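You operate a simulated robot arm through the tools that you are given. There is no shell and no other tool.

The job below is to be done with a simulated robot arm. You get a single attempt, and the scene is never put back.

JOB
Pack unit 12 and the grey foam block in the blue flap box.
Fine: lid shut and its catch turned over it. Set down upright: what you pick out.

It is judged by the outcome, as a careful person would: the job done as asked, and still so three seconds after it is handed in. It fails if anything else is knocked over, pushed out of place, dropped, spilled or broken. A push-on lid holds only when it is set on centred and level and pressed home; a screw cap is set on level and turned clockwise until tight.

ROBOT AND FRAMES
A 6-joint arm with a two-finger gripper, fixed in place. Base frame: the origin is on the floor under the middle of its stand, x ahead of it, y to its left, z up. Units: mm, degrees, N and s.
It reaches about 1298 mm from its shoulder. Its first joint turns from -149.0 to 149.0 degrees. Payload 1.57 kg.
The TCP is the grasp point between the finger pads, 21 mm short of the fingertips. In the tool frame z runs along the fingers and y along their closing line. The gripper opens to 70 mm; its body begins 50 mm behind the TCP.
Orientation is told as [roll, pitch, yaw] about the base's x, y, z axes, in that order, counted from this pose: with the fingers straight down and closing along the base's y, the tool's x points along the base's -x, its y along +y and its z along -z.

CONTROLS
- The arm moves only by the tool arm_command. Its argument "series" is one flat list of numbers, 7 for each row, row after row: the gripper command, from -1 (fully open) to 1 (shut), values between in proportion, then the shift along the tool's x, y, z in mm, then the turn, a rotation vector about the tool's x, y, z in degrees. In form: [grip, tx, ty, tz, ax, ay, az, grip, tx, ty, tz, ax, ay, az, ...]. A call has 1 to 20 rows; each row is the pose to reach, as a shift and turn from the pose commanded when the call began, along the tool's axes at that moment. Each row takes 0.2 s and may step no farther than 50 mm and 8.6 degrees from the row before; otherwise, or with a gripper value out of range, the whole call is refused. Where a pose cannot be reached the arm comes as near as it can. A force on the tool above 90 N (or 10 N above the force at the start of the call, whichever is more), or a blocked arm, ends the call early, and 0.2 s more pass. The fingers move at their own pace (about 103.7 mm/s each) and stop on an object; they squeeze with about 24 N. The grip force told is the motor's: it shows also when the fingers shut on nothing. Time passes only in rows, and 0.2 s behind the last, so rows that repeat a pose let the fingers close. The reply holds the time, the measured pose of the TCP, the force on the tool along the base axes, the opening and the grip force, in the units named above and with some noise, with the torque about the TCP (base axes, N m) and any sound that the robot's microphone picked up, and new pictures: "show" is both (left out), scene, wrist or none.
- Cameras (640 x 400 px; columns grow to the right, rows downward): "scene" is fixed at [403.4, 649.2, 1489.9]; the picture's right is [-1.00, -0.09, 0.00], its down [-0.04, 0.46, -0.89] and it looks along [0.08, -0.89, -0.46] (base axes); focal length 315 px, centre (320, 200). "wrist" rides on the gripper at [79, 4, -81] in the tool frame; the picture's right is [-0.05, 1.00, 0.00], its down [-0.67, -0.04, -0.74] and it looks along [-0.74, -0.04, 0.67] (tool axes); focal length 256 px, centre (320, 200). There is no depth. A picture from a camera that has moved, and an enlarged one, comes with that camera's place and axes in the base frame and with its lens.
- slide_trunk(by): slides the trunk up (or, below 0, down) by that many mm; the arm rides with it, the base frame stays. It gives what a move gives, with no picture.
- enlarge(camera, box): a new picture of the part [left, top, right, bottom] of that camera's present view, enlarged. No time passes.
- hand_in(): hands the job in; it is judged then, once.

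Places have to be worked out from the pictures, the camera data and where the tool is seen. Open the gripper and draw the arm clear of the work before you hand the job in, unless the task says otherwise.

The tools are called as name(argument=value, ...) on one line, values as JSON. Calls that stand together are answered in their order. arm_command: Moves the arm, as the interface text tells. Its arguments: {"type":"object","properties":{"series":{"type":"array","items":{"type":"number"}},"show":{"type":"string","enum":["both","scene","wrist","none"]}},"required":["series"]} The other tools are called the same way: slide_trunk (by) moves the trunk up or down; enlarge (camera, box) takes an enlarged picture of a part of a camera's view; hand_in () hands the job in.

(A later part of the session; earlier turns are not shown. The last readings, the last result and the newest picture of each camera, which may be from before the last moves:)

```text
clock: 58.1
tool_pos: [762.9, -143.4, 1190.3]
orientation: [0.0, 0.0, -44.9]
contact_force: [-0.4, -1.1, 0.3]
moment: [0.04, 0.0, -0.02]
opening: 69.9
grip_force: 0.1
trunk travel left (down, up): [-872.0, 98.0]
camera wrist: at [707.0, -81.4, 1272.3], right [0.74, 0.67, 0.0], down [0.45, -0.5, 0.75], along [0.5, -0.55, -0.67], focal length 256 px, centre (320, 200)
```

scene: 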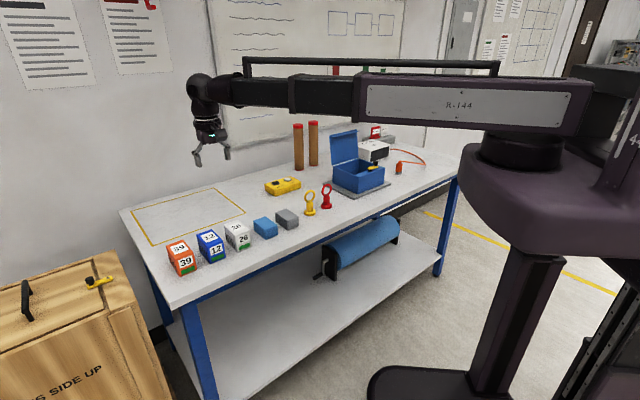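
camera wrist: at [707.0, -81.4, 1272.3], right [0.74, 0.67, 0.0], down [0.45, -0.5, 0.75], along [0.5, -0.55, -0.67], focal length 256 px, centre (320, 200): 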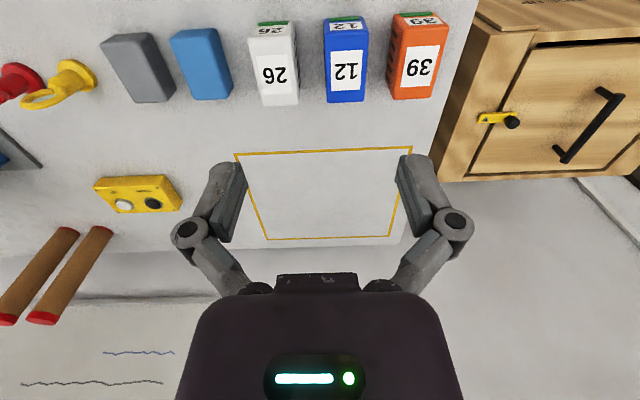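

Unit 12 (blue) stands between 26 and 39 in view. I enlarge to measure it and its neighbours.

enlarge(camera="wrist", box=[230, 0, 470, 120])

enlarge(camera="wrist", box=[90, 0, 300, 120])

enlarge(camera="scene", box=[160, 200, 310, 290])

```text
2.67 times, centred on (350, 60) of wrist
camera zoom: at [707.0, -81.4, 1272.3], right [0.74, 0.67, 0.0], down [0.45, -0.5, 0.75], along [0.5, -0.55, -0.67], focal length 683 px, centre (240, 573)
```

zoom: 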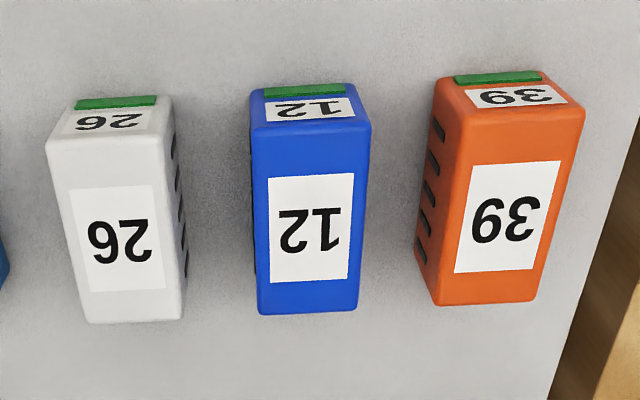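

```text
3.05 times, centred on (195, 60) of wrist
camera zoom: at [707.0, -81.4, 1272.3], right [0.74, 0.67, 0.0], down [0.45, -0.5, 0.75], along [0.5, -0.55, -0.67], focal length 780 px, centre (701, 627)
```

zoom: 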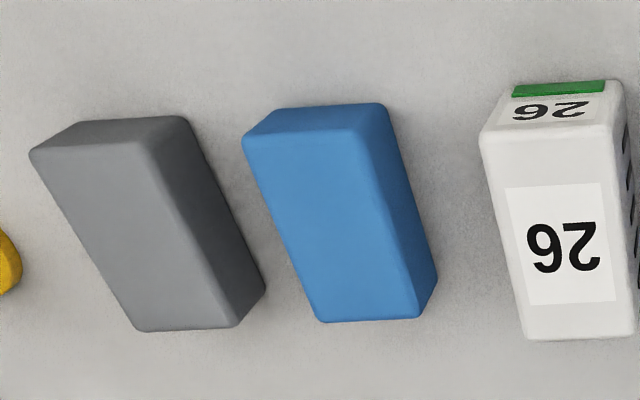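

```text
4.27 times, centred on (235, 245) of scene
camera zoom: at [403.4, 649.2, 1489.9], right [-1.0, -0.09, 0.0], down [-0.04, 0.46, -0.89], along [0.08, -0.89, -0.46], focal length 1345 px, centre (683, 8)
```

zoom: 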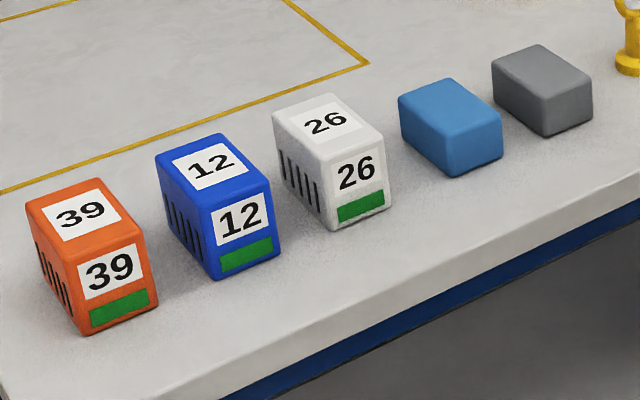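

Unit 12 measures about 54 mm (t) × 90 mm (n) × 62 mm, aligned with the bench axes, centred near n≈700, t≈470 with its top near z≈913; gaps to its neighbours are 30–40 mm. I move over it with fingers fully open and lower 150 mm to refine.

arm_command(series=[-1, -30, 16, 0, 0, 0, 0, -1, -59, 32, 0, 0, 0, 0, -1, -59, 32, 0, 0, 0, 0], show="none")

slide_trunk(by=-150)

arm_command(series=[-1, 0, 0, 0, 0, 0, 0], show="both")

enlarge(camera="wrist", box=[200, 0, 440, 180])

enlarge(camera="scene", box=[150, 150, 270, 290])

```text
clock: 58.9
tool_pos: [827.3, -159.9, 1191.8]
orientation: [0.0, -0.1, -45.0]
contact_force: [0.7, 0.9, 1.0]
moment: [0.0, 0.01, 0.03]
opening: 70.1
grip_force: 0.0
trunk travel left (down, up): [-872.0, 98.0]
```

```text
clock: 60.6
tool_pos: [826.6, -160.4, 1040.8]
orientation: [0.0, 0.0, -45.1]
contact_force: [-0.6, 0.9, -0.2]
moment: [-0.02, 0.0, -0.03]
opening: 69.8
grip_force: 0.0
trunk travel left (down, up): [-722.0, 248.0]
```

```text
clock: 61.0
tool_pos: [826.7, -161.0, 1041.2]
orientation: [0.0, 0.0, -45.0]
contact_force: [-0.6, -0.5, 0.5]
moment: [-0.01, -0.03, -0.01]
opening: 70.2
grip_force: 0.0
trunk travel left (down, up): [-722.0, 248.0]
camera wrist: at [771.6, -100.8, 1122.0], right [0.74, 0.67, 0.0], down [0.45, -0.5, 0.74], along [0.5, -0.55, -0.67], focal length 256 px, centre (320, 200)
```

scene: 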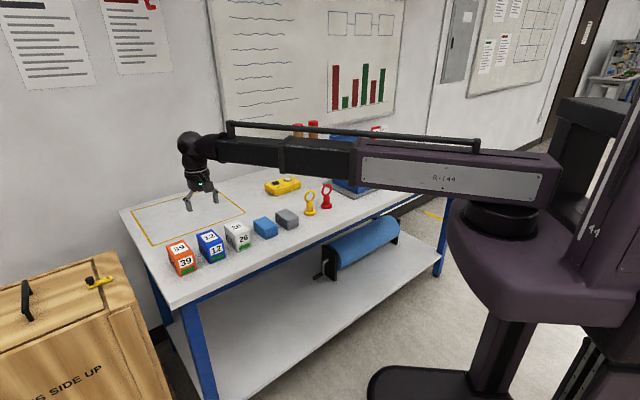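
wrist: 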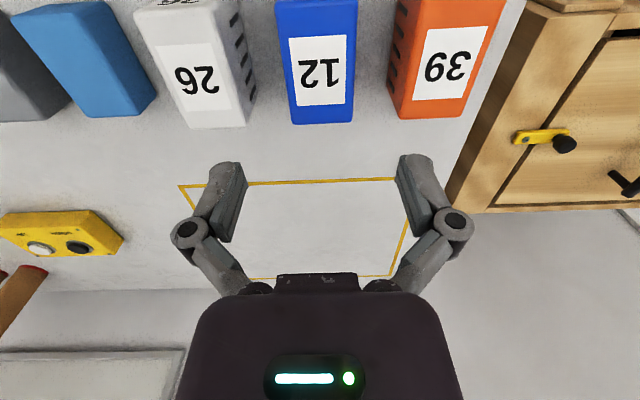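

```text
2.22 times, centred on (320, 90) of wrist
camera zoom: at [771.6, -100.8, 1122.0], right [0.74, 0.67, 0.0], down [0.45, -0.5, 0.74], along [0.5, -0.55, -0.67], focal length 569 px, centre (320, 444)
```

zoom: 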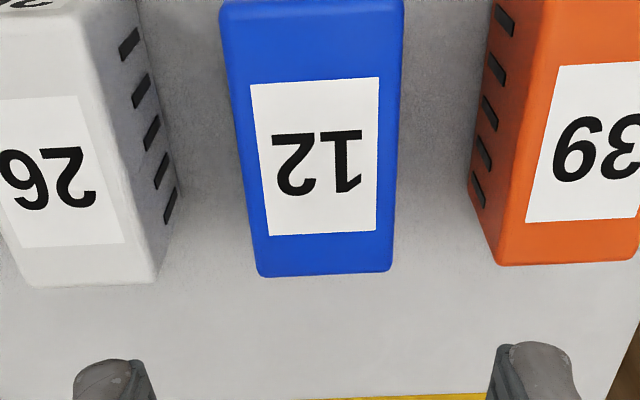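

```text
2.86 times, centred on (210, 220) of scene
camera zoom: at [403.4, 649.2, 1489.9], right [-1.0, -0.09, 0.0], down [-0.04, 0.46, -0.89], along [0.08, -0.89, -0.46], focal length 901 px, centre (634, 143)
```

zoom: 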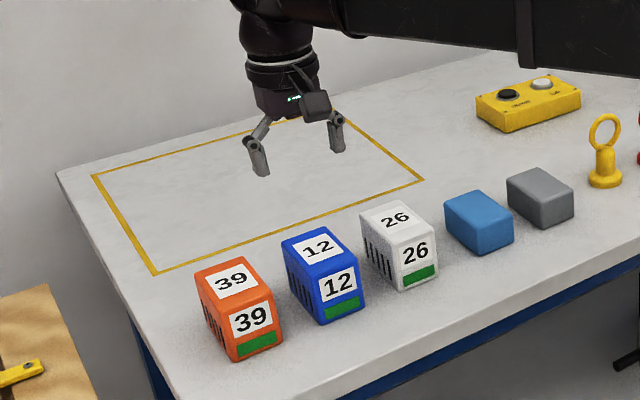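

Refined: unit 12 centre n≈697, t≈469.5, top z≈919, bench ≈858; neighbours leave about 16 mm beyond each open finger. I centre laterally and lower 100 mm, then check before the last 21 mm.

arm_command(series=[-1, 1, -0.8, 0, 0, 0, 0, -1, 1, -0.8, 0, 0, 0, 0], show="none")

slide_trunk(by=-98)

arm_command(series=[-1, 0, 0, 0, 0, 0, 0], show="both")

enlarge(camera="wrist", box=[180, 60, 460, 260])

enlarge(camera="scene", box=[150, 190, 270, 290])

```text
clock: 61.6
tool_pos: [824.8, -161.2, 1041.2]
orientation: [-0.1, 0.0, -45.0]
contact_force: [-0.2, 0.1, 0.3]
moment: [-0.04, 0.03, 0.03]
opening: 69.9
grip_force: 0.1
trunk travel left (down, up): [-722.0, 248.0]
```

```text
clock: 63.0
tool_pos: [824.2, -160.6, 943.5]
orientation: [0.0, 0.0, -45.0]
contact_force: [1.0, 0.8, 0.2]
moment: [-0.01, 0.02, 0.01]
opening: 70.2
grip_force: 0.0
trunk travel left (down, up): [-624.0, 346.0]
```

```text
clock: 63.4
tool_pos: [825.0, -162.1, 943.5]
orientation: [0.0, 0.0, -45.0]
contact_force: [0.1, -0.3, 0.0]
moment: [0.01, -0.02, 0.0]
opening: 69.8
grip_force: 0.0
trunk travel left (down, up): [-624.0, 346.0]
camera wrist: at [770.7, -100.7, 1024.0], right [0.74, 0.67, 0.0], down [0.45, -0.5, 0.74], along [0.5, -0.55, -0.67], focal length 256 px, centre (320, 200)
```

scene: 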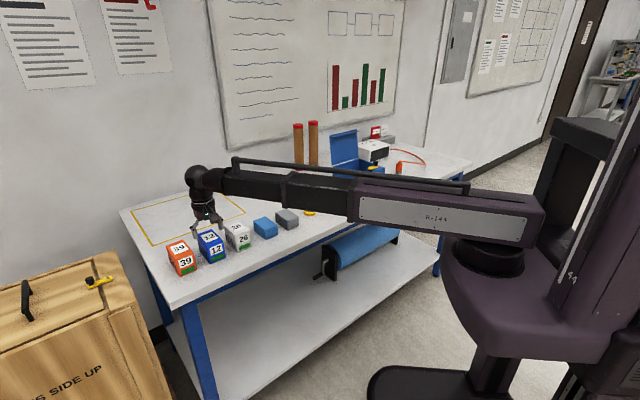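
wrist: 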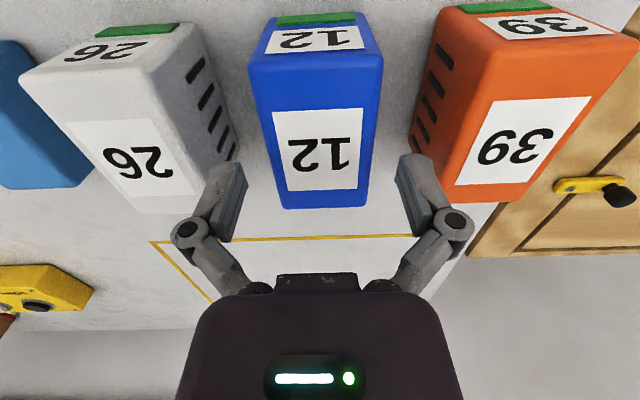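

```text
2.00 times, centred on (320, 160) of wrist
camera zoom: at [770.7, -100.7, 1024.0], right [0.74, 0.67, 0.0], down [0.45, -0.5, 0.74], along [0.5, -0.55, -0.67], focal length 512 px, centre (320, 280)
```

zoom: 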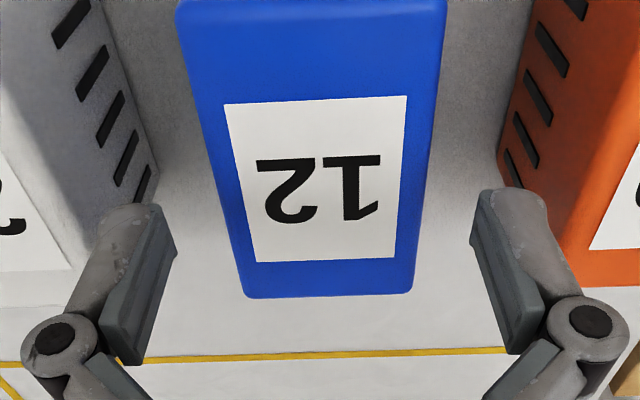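

```text
4.00 times, centred on (210, 240) of scene
camera zoom: at [403.4, 649.2, 1489.9], right [-1.0, -0.09, 0.0], down [-0.04, 0.46, -0.89], along [0.08, -0.89, -0.46], focal length 1261 px, centre (760, 40)
```

zoom: 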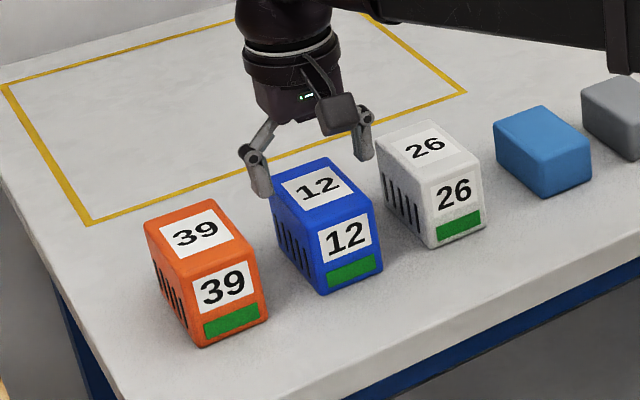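

Unit 12 is centred between the fingers in both directions. I lower 23 mm so the pads overlap its top 20 mm, and close.

slide_trunk(by=-23)

arm_command(series=[-0.7, 0, 0, 0, 0, 0, 0, -0.4, 0, 0, 0, 0, 0, 0, 0, 0, 0, 0, 0, 0, 0, 0.2, 0, 0, 0, 0, 0, 0, 0.2, 0, 0, 0, 0, 0, 0], show="both")

enlarge(camera="wrist", box=[180, 60, 460, 260])

enlarge(camera="scene", box=[150, 190, 270, 290])

```text
clock: 64.0
tool_pos: [825.5, -160.6, 919.6]
orientation: [0.0, 0.0, -45.0]
contact_force: [0.3, -0.8, 0.2]
moment: [-0.02, -0.01, -0.01]
opening: 69.7
grip_force: 0.0
trunk travel left (down, up): [-601.0, 369.0]
```

```text
clock: 65.2
tool_pos: [826.4, -161.1, 920.4]
orientation: [-0.1, 0.0, -45.0]
contact_force: [0.8, -0.4, 1.7]
moment: [0.14, -0.1, 0.0]
opening: 54.7
grip_force: 24.2
trunk travel left (down, up): [-601.0, 369.0]
camera wrist: at [770.6, -100.7, 1001.1], right [0.74, 0.67, 0.0], down [0.45, -0.5, 0.75], along [0.5, -0.55, -0.67], focal length 256 px, centre (320, 200)
```

scene: 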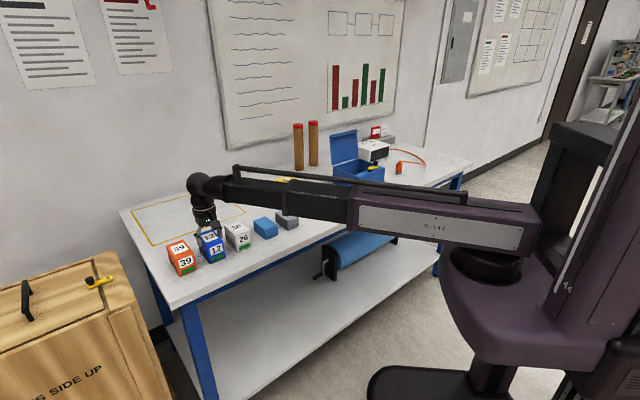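
wrist: 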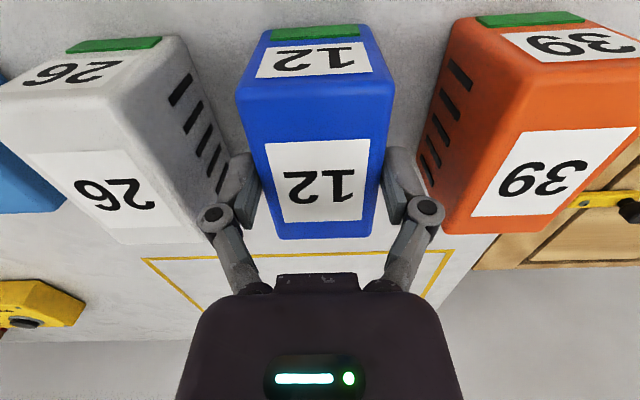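

```text
2.00 times, centred on (320, 160) of wrist
camera zoom: at [770.6, -100.7, 1001.1], right [0.74, 0.67, 0.0], down [0.45, -0.5, 0.75], along [0.5, -0.55, -0.67], focal length 512 px, centre (320, 280)
```

zoom: 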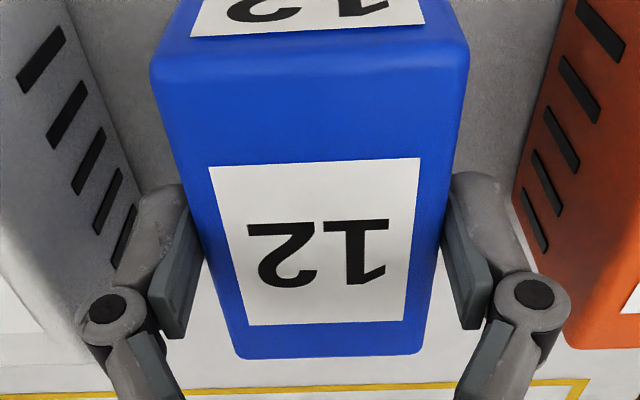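

```text
4.00 times, centred on (210, 240) of scene
camera zoom: at [403.4, 649.2, 1489.9], right [-1.0, -0.09, 0.0], down [-0.04, 0.46, -0.89], along [0.08, -0.89, -0.46], focal length 1261 px, centre (760, 40)
```

zoom: 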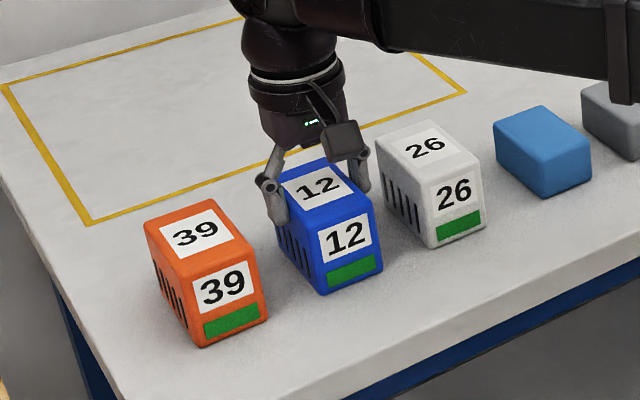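

Gripped at 54.7 mm. I tighten and lift 15 mm to check the hold.

arm_command(series=[0.7, 0, 0, 0, 0, 0, 0, 0.7, 0, 0, 0, 0, 0, 0], show="none")

slide_trunk(by=15)

arm_command(series=[0.7, 0, 0, 0, 0, 0, 0], show="both")

enlarge(camera="scene", box=[150, 190, 270, 290])

```text
clock: 65.8
tool_pos: [826.0, -161.5, 919.4]
orientation: [0.1, 0.1, -45.0]
contact_force: [1.5, 0.0, 2.1]
moment: [0.14, -0.09, -0.01]
opening: 54.8
grip_force: 23.5
trunk travel left (down, up): [-601.0, 369.0]
```

```text
clock: 66.5
tool_pos: [826.5, -161.0, 932.5]
orientation: [0.1, 0.1, -45.0]
contact_force: [0.1, -0.4, -2.4]
moment: [0.0, 0.01, -0.02]
opening: 54.8
grip_force: 24.3
trunk travel left (down, up): [-616.0, 354.0]
```

```text
clock: 66.9
tool_pos: [825.7, -159.7, 935.0]
orientation: [-0.1, 0.0, -45.0]
contact_force: [0.3, -0.1, -3.0]
moment: [-0.03, 0.0, 0.03]
opening: 54.4
grip_force: 23.8
trunk travel left (down, up): [-616.0, 354.0]
camera wrist: at [770.9, -100.8, 1015.8], right [0.74, 0.67, 0.0], down [0.45, -0.5, 0.74], along [0.5, -0.55, -0.67], focal length 256 px, centre (320, 200)
```

scene: 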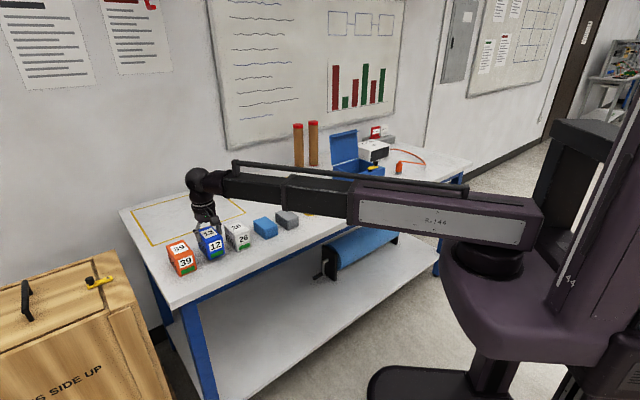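
wrist: 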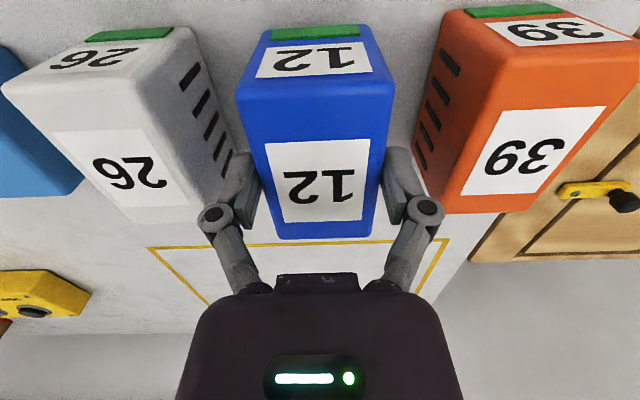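

```text
4.00 times, centred on (210, 240) of scene
camera zoom: at [403.4, 649.2, 1489.9], right [-1.0, -0.09, 0.0], down [-0.04, 0.46, -0.89], along [0.08, -0.89, -0.46], focal length 1261 px, centre (760, 40)
```

zoom: 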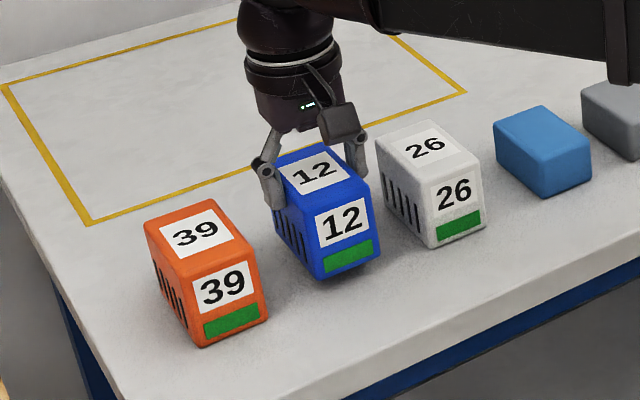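

Unit 12 hangs level in the grip (about 3 N). I raise it well above everything, then carry it back along the bench.

slide_trunk(by=245)

arm_command(series=[0.7, 0, -20, 0, 0, 0, 0, 0.7, 0, -58, 0, 0, 0, 0, 0.7, 0, -98, 0, 0, 0, 0, 0.7, 0, -138, 0, 0, 0, 0, 0.7, 0, -178, 0, 0, 0, 0, 0.7, 0, -218, 0, 0, 0, 0, 0.7, 0, -258, 0, 0, 0, 0, 0.7, 0, -298, 0, 0, 0, 0, 0.7, 0, -338, 0, 0, 0, 0, 0.7, 0, -378, 0, 0, 0, 0, 0.7, 0, -418, 0, 0, 0, 0, 0.7, 0, -458, 0, 0, 0, 0, 0.7, 0, -498, 0, 0, 0, 0, 0.7, 0, -538, 0, 0, 0, 0, 0.7, 0, -578, 0, 0, 0, 0, 0.7, 0, -618, 0, 0, 0, 0, 0.7, 0, -658, 0, 0, 0, 0, 0.7, 0, -698, 0, 0, 0, 0, 0.7, 0, -725, 0, 0, 0, 0, 0.7, 0, -735, 0, 0, 0, 0], show="none")

arm_command(series=[0.7, -20, -20, 0, 0, 0, 0, 0.7, -40, -40, 0, 0, 0, 0, 0.7, -40, -60, 0, 0, 0, 0, 0.7, -40, -75, 0, 0, 0, 0, 0.7, -40, -75, 0, 0, 0, 0], show="both")

enlarge(camera="wrist", box=[180, 0, 460, 200])

```text
clock: 69.4
tool_pos: [825.4, -162.1, 1180.7]
orientation: [0.0, -0.1, -44.9]
contact_force: [-0.2, -0.1, -3.5]
moment: [-0.03, 0.03, 0.04]
opening: 54.5
grip_force: 24.0
trunk travel left (down, up): [-861.0, 109.0]
```

```text
clock: 73.6
tool_pos: [307.4, -680.2, 1179.8]
orientation: [0.1, 0.0, -45.0]
contact_force: [0.3, 0.1, -3.1]
moment: [0.01, 0.04, -0.01]
opening: 54.7
grip_force: 24.1
trunk travel left (down, up): [-861.0, 109.0]
```

```text
clock: 74.8
tool_pos: [281.4, -762.3, 1180.5]
orientation: [0.0, 0.0, -44.9]
contact_force: [-0.5, -0.3, -2.3]
moment: [0.01, 0.04, 0.01]
opening: 54.8
grip_force: 23.6
trunk travel left (down, up): [-861.0, 109.0]
camera wrist: at [226.0, -702.0, 1260.9], right [0.74, 0.67, 0.0], down [0.45, -0.5, 0.74], along [0.5, -0.55, -0.67], focal length 256 px, centre (320, 200)
```

scene: 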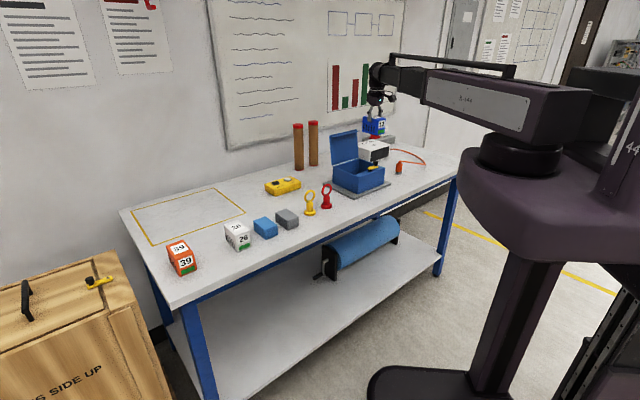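
wrist: 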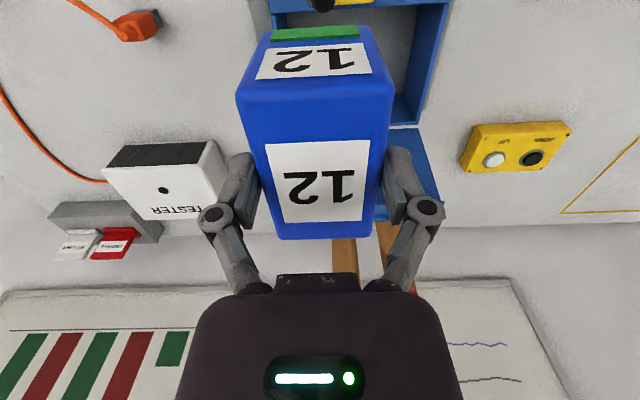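

```text
2.00 times, centred on (320, 100) of wrist
camera zoom: at [226.0, -702.0, 1260.9], right [0.74, 0.67, 0.0], down [0.45, -0.5, 0.74], along [0.5, -0.55, -0.67], focal length 512 px, centre (320, 400)
```

zoom: 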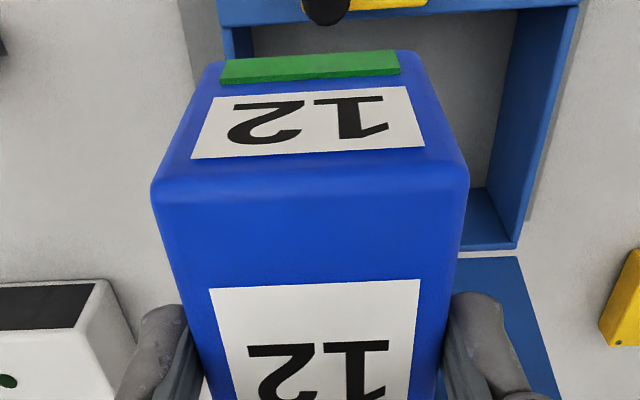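

Carrying level. Placing it on the left would bring the camera housing down onto the turned catch knob, so I will put unit 12 on the right side of the box (t≈−264, n≈787) and later the foam, turned 90°, on the left. I move over that spot and lower to just above the rim.

arm_command(series=[0.7, -17, 26, 0, 0, 0, 0, 0.7, -34, 52, 0, 0, 0, 0, 0.7, -49.5, 76, 0, 0, 0, 0, 0.7, -49.5, 76, 0, 0, 0, 0, 0.7, -49.5, 76, 0, 0, 0, 0], show="none")

slide_trunk(by=-140)

arm_command(series=[0.7, 0, 0, 0, 0, 0, 0], show="both")

enlarge(camera="wrist", box=[160, 0, 480, 240])

enlarge(camera="scene", box=[320, 90, 410, 200])

```text
clock: 76.0
tool_pos: [370.3, -744.1, 1180.0]
orientation: [0.0, 0.0, -45.0]
contact_force: [-0.4, -0.3, -3.0]
moment: [0.0, 0.0, 0.0]
opening: 55.0
grip_force: 23.6
trunk travel left (down, up): [-861.0, 109.0]
```

```text
clock: 77.7
tool_pos: [369.9, -743.6, 1038.8]
orientation: [0.0, 0.0, -45.0]
contact_force: [-0.2, 0.8, -3.2]
moment: [0.0, 0.02, 0.01]
opening: 54.8
grip_force: 23.6
trunk travel left (down, up): [-721.0, 249.0]
```

```text
clock: 78.1
tool_pos: [370.3, -743.7, 1040.0]
orientation: [0.1, 0.1, -45.0]
contact_force: [-0.5, -0.9, -3.3]
moment: [-0.02, 0.02, -0.02]
opening: 54.4
grip_force: 23.8
trunk travel left (down, up): [-721.0, 249.0]
camera wrist: at [314.9, -683.5, 1120.9], right [0.74, 0.67, 0.0], down [0.45, -0.5, 0.74], along [0.5, -0.55, -0.67], focal length 256 px, centre (320, 200)
```

scene: 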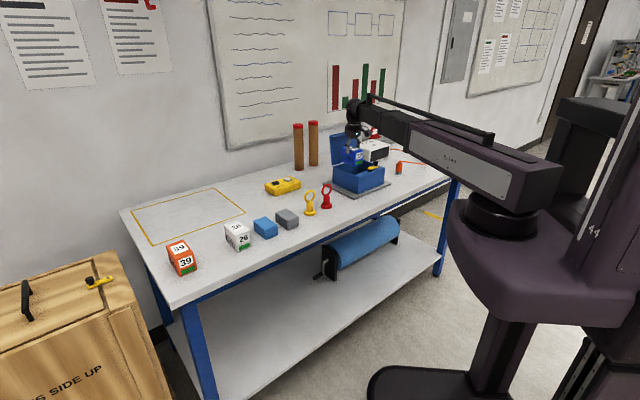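
wrist: 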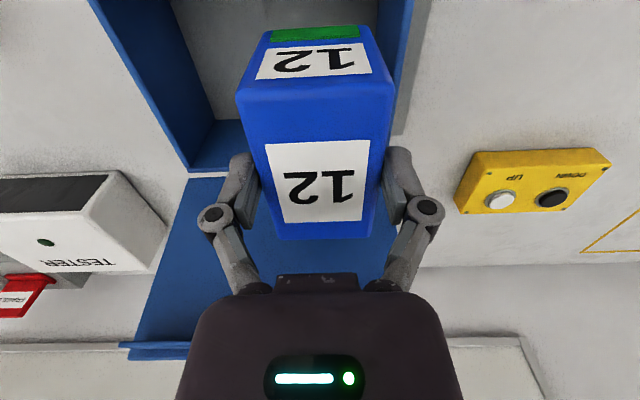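

```text
1.67 times, centred on (320, 120) of wrist
camera zoom: at [314.9, -683.5, 1120.9], right [0.74, 0.67, 0.0], down [0.45, -0.5, 0.74], along [0.5, -0.55, -0.67], focal length 427 px, centre (320, 333)
```

zoom: 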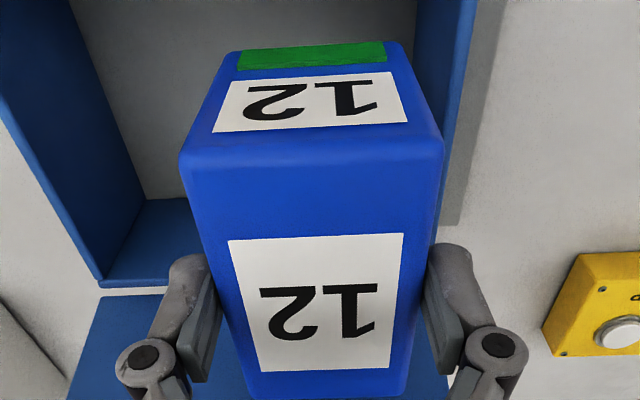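

```text
3.64 times, centred on (365, 145) of scene
camera zoom: at [403.4, 649.2, 1489.9], right [-1.0, -0.09, 0.0], down [-0.04, 0.46, -0.89], along [0.08, -0.89, -0.46], focal length 1146 px, centre (156, 400)
```

zoom: 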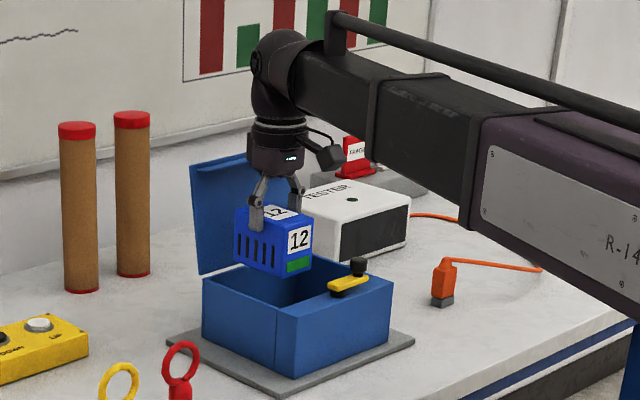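

Unit 12 is aligned with the open box (about 15 mm from the right wall to the finger clearance, 20 mm from the back). I lower it inside to about 15 mm above the floor and look.

slide_trunk(by=-60)

slide_trunk(by=-35)

arm_command(series=[0.7, 0, 0, 0, 0, 0, 0], show="both")

enlarge(camera="wrist", box=[160, 0, 480, 240])

enlarge(camera="scene", box=[320, 90, 410, 200])

```text
clock: 79.1
tool_pos: [369.1, -743.1, 980.4]
orientation: [0.0, 0.0, -45.0]
contact_force: [-0.3, 0.0, -2.7]
moment: [0.02, -0.02, 0.01]
opening: 54.4
grip_force: 24.0
trunk travel left (down, up): [-661.0, 309.0]
```

```text
clock: 79.9
tool_pos: [370.3, -742.7, 945.0]
orientation: [0.0, 0.1, -45.0]
contact_force: [-0.8, -0.4, -3.4]
moment: [0.03, 0.01, 0.0]
opening: 54.6
grip_force: 24.5
trunk travel left (down, up): [-626.0, 344.0]
```

```text
clock: 80.3
tool_pos: [369.8, -743.5, 944.4]
orientation: [0.1, -0.1, -45.0]
contact_force: [-0.5, 0.9, -3.1]
moment: [0.02, -0.02, 0.0]
opening: 54.9
grip_force: 23.6
trunk travel left (down, up): [-626.0, 344.0]
camera wrist: at [315.0, -683.5, 1025.8], right [0.74, 0.67, 0.0], down [0.45, -0.5, 0.74], along [0.5, -0.55, -0.67], focal length 256 px, centre (320, 200)
```

scene: 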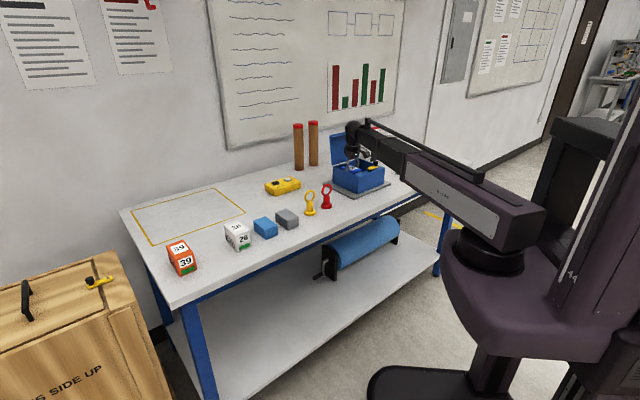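
wrist: 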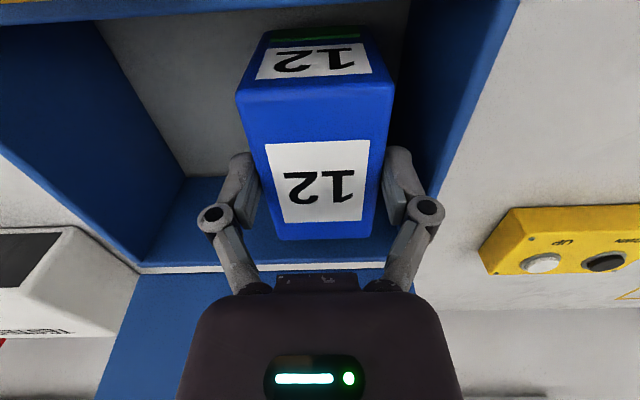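

```text
1.67 times, centred on (320, 120) of wrist
camera zoom: at [315.0, -683.5, 1025.8], right [0.74, 0.67, 0.0], down [0.45, -0.5, 0.74], along [0.5, -0.55, -0.67], focal length 427 px, centre (320, 333)
```

zoom: 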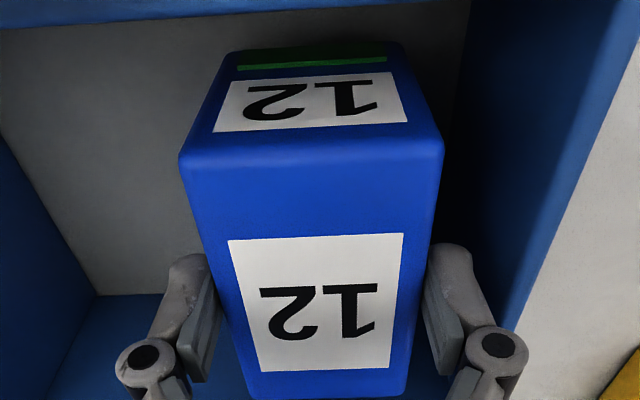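

```text
3.64 times, centred on (365, 145) of scene
camera zoom: at [403.4, 649.2, 1489.9], right [-1.0, -0.09, 0.0], down [-0.04, 0.46, -0.89], along [0.08, -0.89, -0.46], focal length 1146 px, centre (156, 400)
```

zoom: 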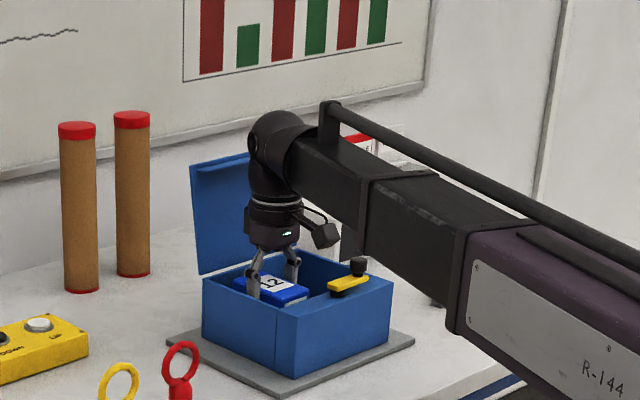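

Plenty of room inside; the unit's bottom is about 15 mm above the floor. I lower in small steps and watch the vertical force for touchdown.

slide_trunk(by=-9)

slide_trunk(by=-3)

slide_trunk(by=-2)

```text
clock: 80.9
tool_pos: [369.9, -743.4, 936.0]
orientation: [0.0, 0.0, -45.0]
contact_force: [-0.2, -0.5, -3.1]
moment: [0.02, 0.01, 0.01]
opening: 54.8
grip_force: 23.4
trunk travel left (down, up): [-617.0, 353.0]
```

```text
clock: 81.4
tool_pos: [371.0, -743.8, 932.5]
orientation: [0.0, 0.0, -45.0]
contact_force: [0.0, -0.3, -3.6]
moment: [0.01, 0.02, 0.01]
opening: 54.6
grip_force: 24.0
trunk travel left (down, up): [-614.0, 356.0]
```

```text
clock: 81.9
tool_pos: [370.7, -743.9, 931.4]
orientation: [0.0, 0.0, -45.0]
contact_force: [-0.6, 0.5, -3.2]
moment: [0.03, 0.05, -0.02]
opening: 54.9
grip_force: 24.0
trunk travel left (down, up): [-612.0, 358.0]
```

Still hanging freely (−3 N). I continue down 2 mm at a time.

slide_trunk(by=-2)

slide_trunk(by=-2)

```text
clock: 82.4
tool_pos: [369.8, -744.3, 930.1]
orientation: [0.0, -0.1, -45.0]
contact_force: [2.5, -4.4, 13.8]
moment: [-0.09, 0.01, 0.03]
opening: 54.5
grip_force: 24.6
trunk travel left (down, up): [-610.0, 360.0]
```

```text
clock: 82.9
tool_pos: [369.0, -743.3, 928.0]
orientation: [0.0, 0.1, -45.0]
contact_force: [0.6, -2.5, 13.0]
moment: [-0.16, -0.08, -0.03]
opening: 54.9
grip_force: 23.9
trunk travel left (down, up): [-608.0, 362.0]
```

Touchdown (13 N upward). I open the fingers just a few millimetres and then raise straight up.

arm_command(series=[-0.6, 0, 0, 0, 0, 0, 0, -0.7, 0, 0, 0, 0, 0, 0, -0.7, 0, 0, 0, 0, 0, 0], show="wrist")

slide_trunk(by=30)

arm_command(series=[-0.7, 0, 0, 0, 0, 0, 0], show="both")

enlarge(camera="wrist", box=[160, 0, 480, 240])

```text
clock: 83.7
tool_pos: [370.4, -743.1, 926.1]
orientation: [0.1, -0.1, -45.0]
contact_force: [0.6, 0.7, 0.7]
moment: [0.02, 0.0, -0.03]
opening: 59.0
grip_force: 0.1
trunk travel left (down, up): [-608.0, 362.0]
camera wrist: at [314.9, -683.3, 1008.0], right [0.74, 0.67, 0.0], down [0.45, -0.5, 0.74], along [0.5, -0.55, -0.67], focal length 256 px, centre (320, 200)
```

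wrist: 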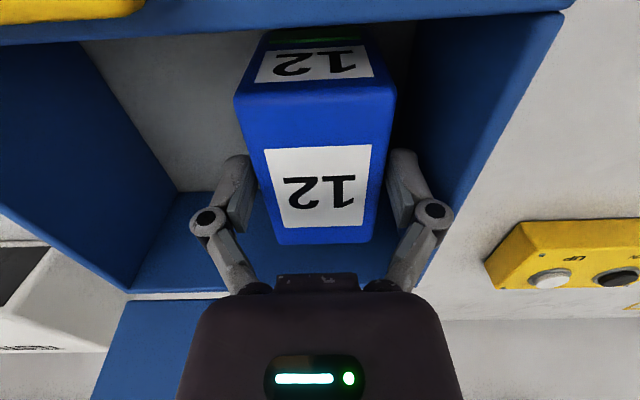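

```text
clock: 84.5
tool_pos: [369.1, -743.3, 956.6]
orientation: [0.0, 0.0, -45.0]
contact_force: [-0.2, -0.7, 1.3]
moment: [0.01, -0.02, 0.0]
opening: 59.4
grip_force: 0.1
trunk travel left (down, up): [-638.0, 332.0]
```

```text
clock: 84.9
tool_pos: [370.4, -743.9, 956.3]
orientation: [0.1, 0.0, -44.9]
contact_force: [0.5, -0.2, 0.4]
moment: [0.03, 0.01, 0.0]
opening: 59.5
grip_force: 0.1
trunk travel left (down, up): [-638.0, 332.0]
camera wrist: at [314.9, -683.3, 1038.0], right [0.74, 0.67, 0.0], down [0.45, -0.5, 0.74], along [0.5, -0.55, -0.67], focal length 256 px, centre (320, 200)
```

scene: 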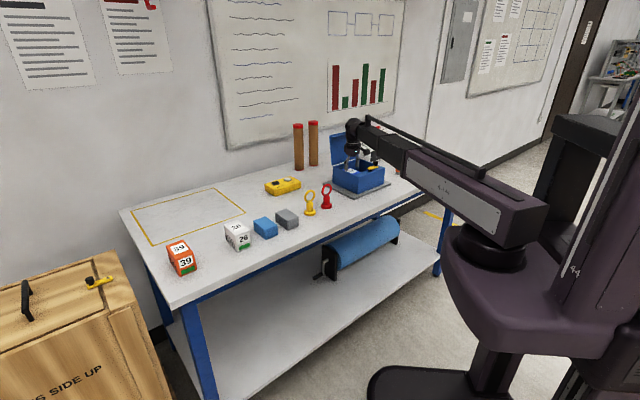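
wrist: 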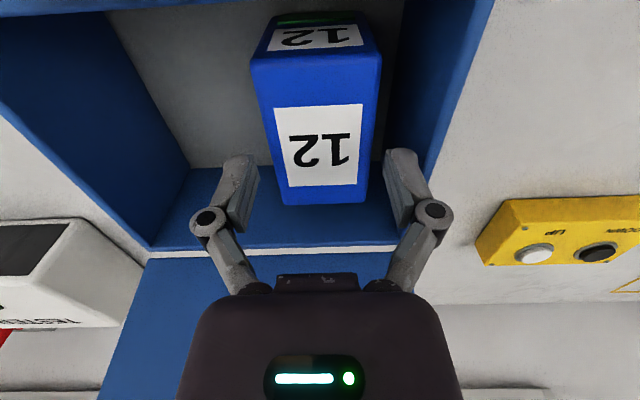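

```text
1.67 times, centred on (320, 120) of wrist
camera zoom: at [314.9, -683.3, 1038.0], right [0.74, 0.67, 0.0], down [0.45, -0.5, 0.74], along [0.5, -0.55, -0.67], focal length 427 px, centre (320, 333)
```

zoom: 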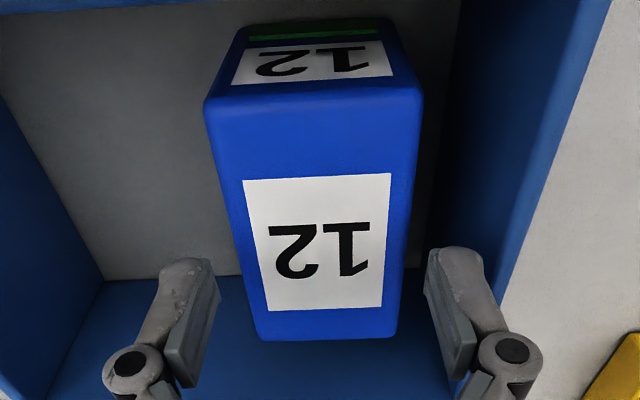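

Unit 12 stands upright on the box floor, free of the gripper. I rise and travel to the grey foam block (estimated n≈696, t≈174, top z≈898).

slide_trunk(by=235)

arm_command(series=[-1, 14, 40, 0, 0, 0, 0, -1, 28, 80, 0, 0, 0, 0, -1, 42, 120, 0, 0, 0, 0, -1, 56, 160, 0, 0, 0, 0, -1, 70, 200, 0, 0, 0, 0, -1, 84, 240, 0, 0, 0, 0, -1, 98, 280, 0, 0, 0, 0, -1, 112, 320, 0, 0, 0, 0, -1, 126, 360, 0, 0, 0, 0, -1, 137, 400, 0, 0, 0, 0, -1, 137, 438, 0, 0, 0, 0, -1, 137, 438, 0, 0, 0, 0], show="both")

enlarge(camera="wrist", box=[200, 0, 440, 120])

enlarge(camera="scene", box=[320, 120, 400, 200])

```text
clock: 87.3
tool_pos: [369.8, -743.4, 1191.9]
orientation: [0.0, 0.0, -45.0]
contact_force: [0.0, 0.1, -0.2]
moment: [-0.03, -0.02, 0.02]
opening: 59.2
grip_force: 0.1
trunk travel left (down, up): [-873.0, 97.0]
```

```text
clock: 90.0
tool_pos: [582.8, -337.7, 1191.8]
orientation: [-0.1, 0.0, -45.0]
contact_force: [-0.6, 0.4, 0.6]
moment: [0.01, 0.0, 0.03]
opening: 69.9
grip_force: 0.1
trunk travel left (down, up): [-873.0, 97.0]
camera wrist: at [527.5, -276.9, 1273.2], right [0.74, 0.67, 0.0], down [0.45, -0.5, 0.75], along [0.5, -0.55, -0.67], focal length 256 px, centre (320, 200)
```

scene: 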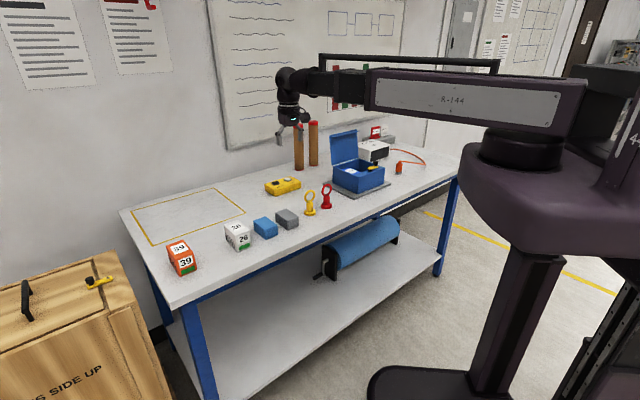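
wrist: 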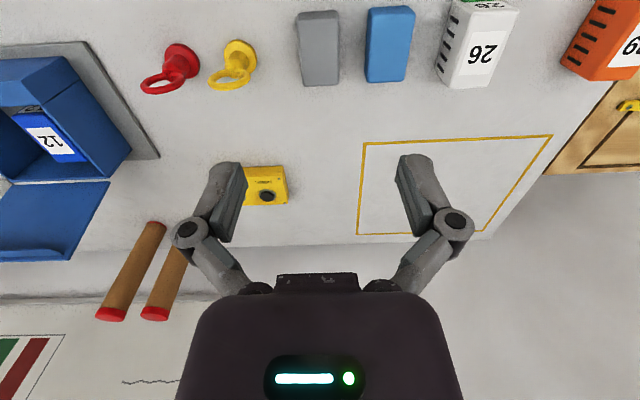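

```text
2.67 times, centred on (320, 60) of wrist
camera zoom: at [527.5, -276.9, 1273.2], right [0.74, 0.67, 0.0], down [0.45, -0.5, 0.75], along [0.5, -0.55, -0.67], focal length 683 px, centre (320, 573)
```

zoom: 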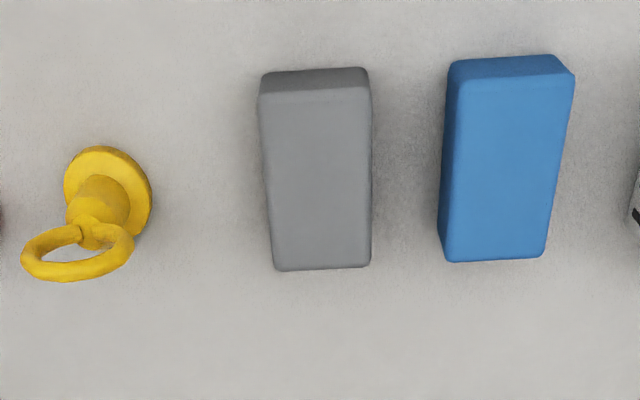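

```text
5.00 times, centred on (360, 160) of scene
camera zoom: at [403.4, 649.2, 1489.9], right [-1.0, -0.09, 0.0], down [-0.04, 0.46, -0.89], along [0.08, -0.89, -0.46], focal length 1576 px, centre (120, 400)
```

zoom: 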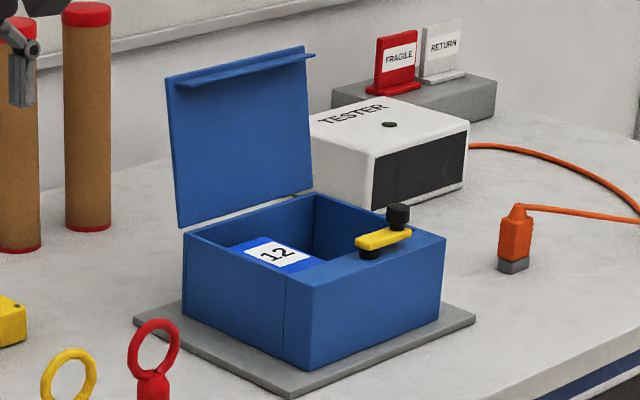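

Foam block: about 51 × 82 mm, centre n≈695.4, t≈170.3, turned about 1°. I move over it, align, and lower to 24 mm above its top to check.

arm_command(series=[-1, -22, -1.5, 0, 0, 0, 0.5, -1, -44.5, -2.9, 0, 0, 0, 1, -1, -44.5, -2.9, 0, 0, 0, 1], show="none")

slide_trunk(by=-180)

slide_trunk(by=-70)

arm_command(series=[-1, 0, 0, 0, 0, 0, 0], show="both")

enlarge(camera="wrist", box=[160, 20, 480, 240])

enlarge(camera="scene", box=[220, 160, 350, 260])

```text
clock: 90.8
tool_pos: [611.8, -370.0, 1191.3]
orientation: [-0.1, 0.1, -45.9]
contact_force: [-0.5, -0.4, -0.2]
moment: [-0.02, 0.01, 0.02]
opening: 70.0
grip_force: 0.2
trunk travel left (down, up): [-873.0, 97.0]
```

```text
clock: 92.8
tool_pos: [611.9, -370.2, 1012.5]
orientation: [0.0, 0.0, -46.1]
contact_force: [-0.9, 0.3, -0.9]
moment: [-0.02, -0.01, -0.03]
opening: 70.1
grip_force: 0.1
trunk travel left (down, up): [-693.0, 277.0]
```

```text
clock: 93.8
tool_pos: [612.5, -370.8, 941.6]
orientation: [0.0, 0.0, -46.1]
contact_force: [0.2, 0.3, -0.5]
moment: [0.0, 0.0, 0.04]
opening: 69.9
grip_force: 0.0
trunk travel left (down, up): [-623.0, 347.0]
```

```text
clock: 94.2
tool_pos: [612.2, -369.7, 942.7]
orientation: [0.0, 0.0, -46.0]
contact_force: [0.5, 0.2, -1.2]
moment: [-0.02, 0.0, 0.0]
opening: 70.1
grip_force: 0.2
trunk travel left (down, up): [-623.0, 347.0]
camera wrist: at [558.3, -309.5, 1023.1], right [0.76, 0.66, 0.0], down [0.44, -0.5, 0.74], along [0.49, -0.56, -0.67], focal length 256 px, centre (320, 200)
```

scene: 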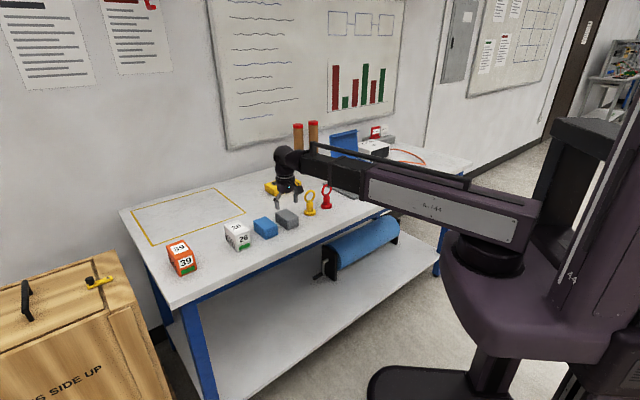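
wrist: 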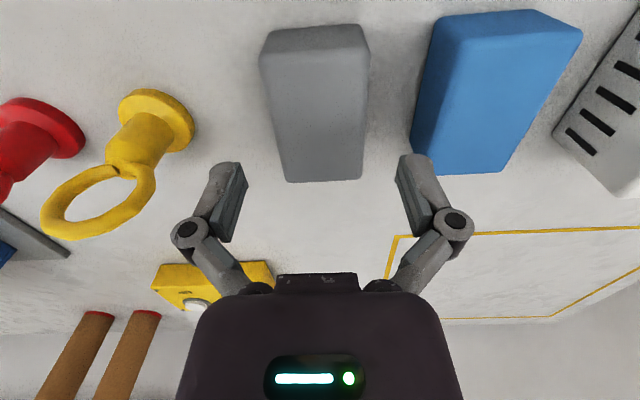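

```text
1.82 times, centred on (320, 130) of wrist
camera zoom: at [558.3, -309.5, 1023.1], right [0.76, 0.66, 0.0], down [0.44, -0.5, 0.74], along [0.49, -0.56, -0.67], focal length 465 px, centre (320, 327)
```

zoom: 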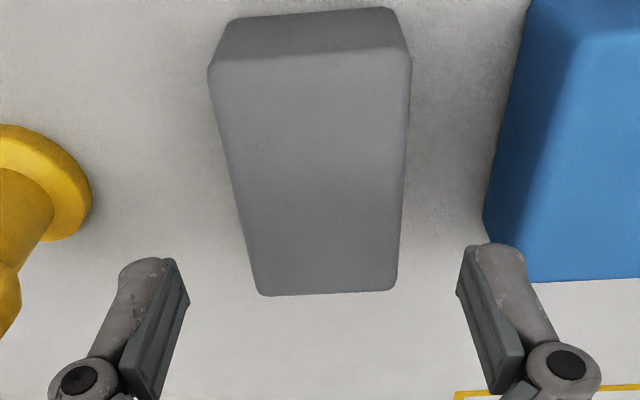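

```text
4.00 times, centred on (285, 210) of scene
camera zoom: at [403.4, 649.2, 1489.9], right [-1.0, -0.09, 0.0], down [-0.04, 0.46, -0.89], along [0.08, -0.89, -0.46], focal length 1261 px, centre (460, 160)
```

zoom: 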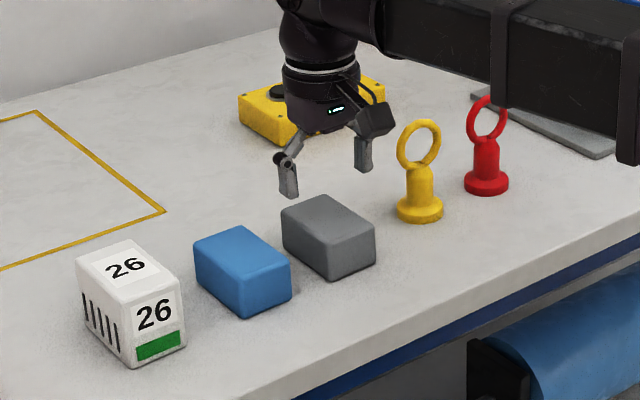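

Foam block is centred between the fingers; blue block and yellow ring are about 19 mm away from the fingers. I lower 41 mm and close gently.

slide_trunk(by=-41)

arm_command(series=[-0.7, 0, 0.4, 0, 0, 0, 0, -0.5, 0, 0.4, 0, 0, 0, 0, -0.3, 0, 0.4, 0, 0, 0, 0, -0.15, 0, 0.4, 0, 0, 0, 0, -0.15, 0, 0.4, 0, 0, 0, 0], show="both")

enlarge(camera="wrist", box=[160, 20, 480, 240])

```text
clock: 95.1
tool_pos: [611.2, -370.7, 900.8]
orientation: [0.0, 0.0, -46.0]
contact_force: [-0.1, 0.2, 0.4]
moment: [-0.02, 0.0, -0.02]
opening: 70.2
grip_force: 0.1
trunk travel left (down, up): [-582.0, 388.0]
```

```text
clock: 96.3
tool_pos: [611.4, -370.2, 901.8]
orientation: [0.0, 0.0, -46.0]
contact_force: [0.3, -2.2, 8.7]
moment: [-0.07, 0.05, 0.03]
opening: 54.0
grip_force: 23.5
trunk travel left (down, up): [-582.0, 388.0]
camera wrist: at [558.3, -309.1, 982.4], right [0.76, 0.66, 0.0], down [0.44, -0.5, 0.75], along [0.49, -0.56, -0.67], focal length 256 px, centre (320, 200)
```

scene: 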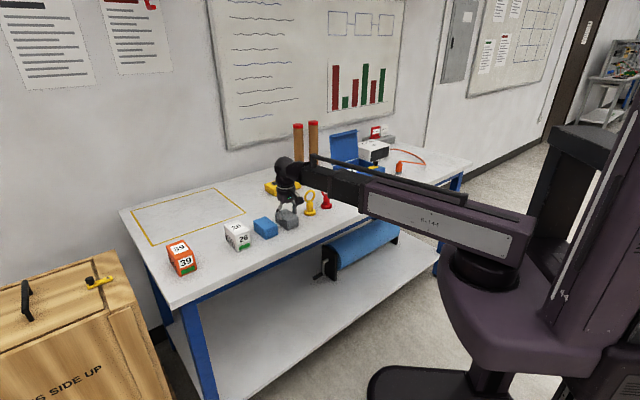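
wrist: 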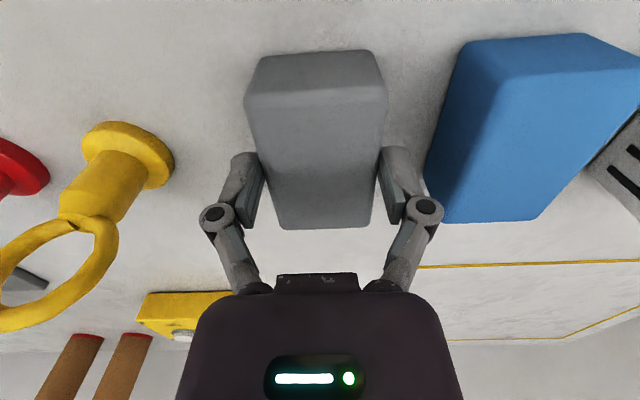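

```text
1.82 times, centred on (320, 130) of wrist
camera zoom: at [558.3, -309.1, 982.4], right [0.76, 0.66, 0.0], down [0.44, -0.5, 0.75], along [0.49, -0.56, -0.67], focal length 465 px, centre (320, 327)
```

zoom: 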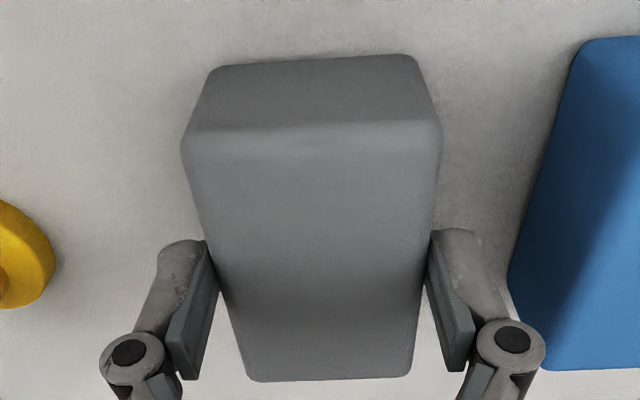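

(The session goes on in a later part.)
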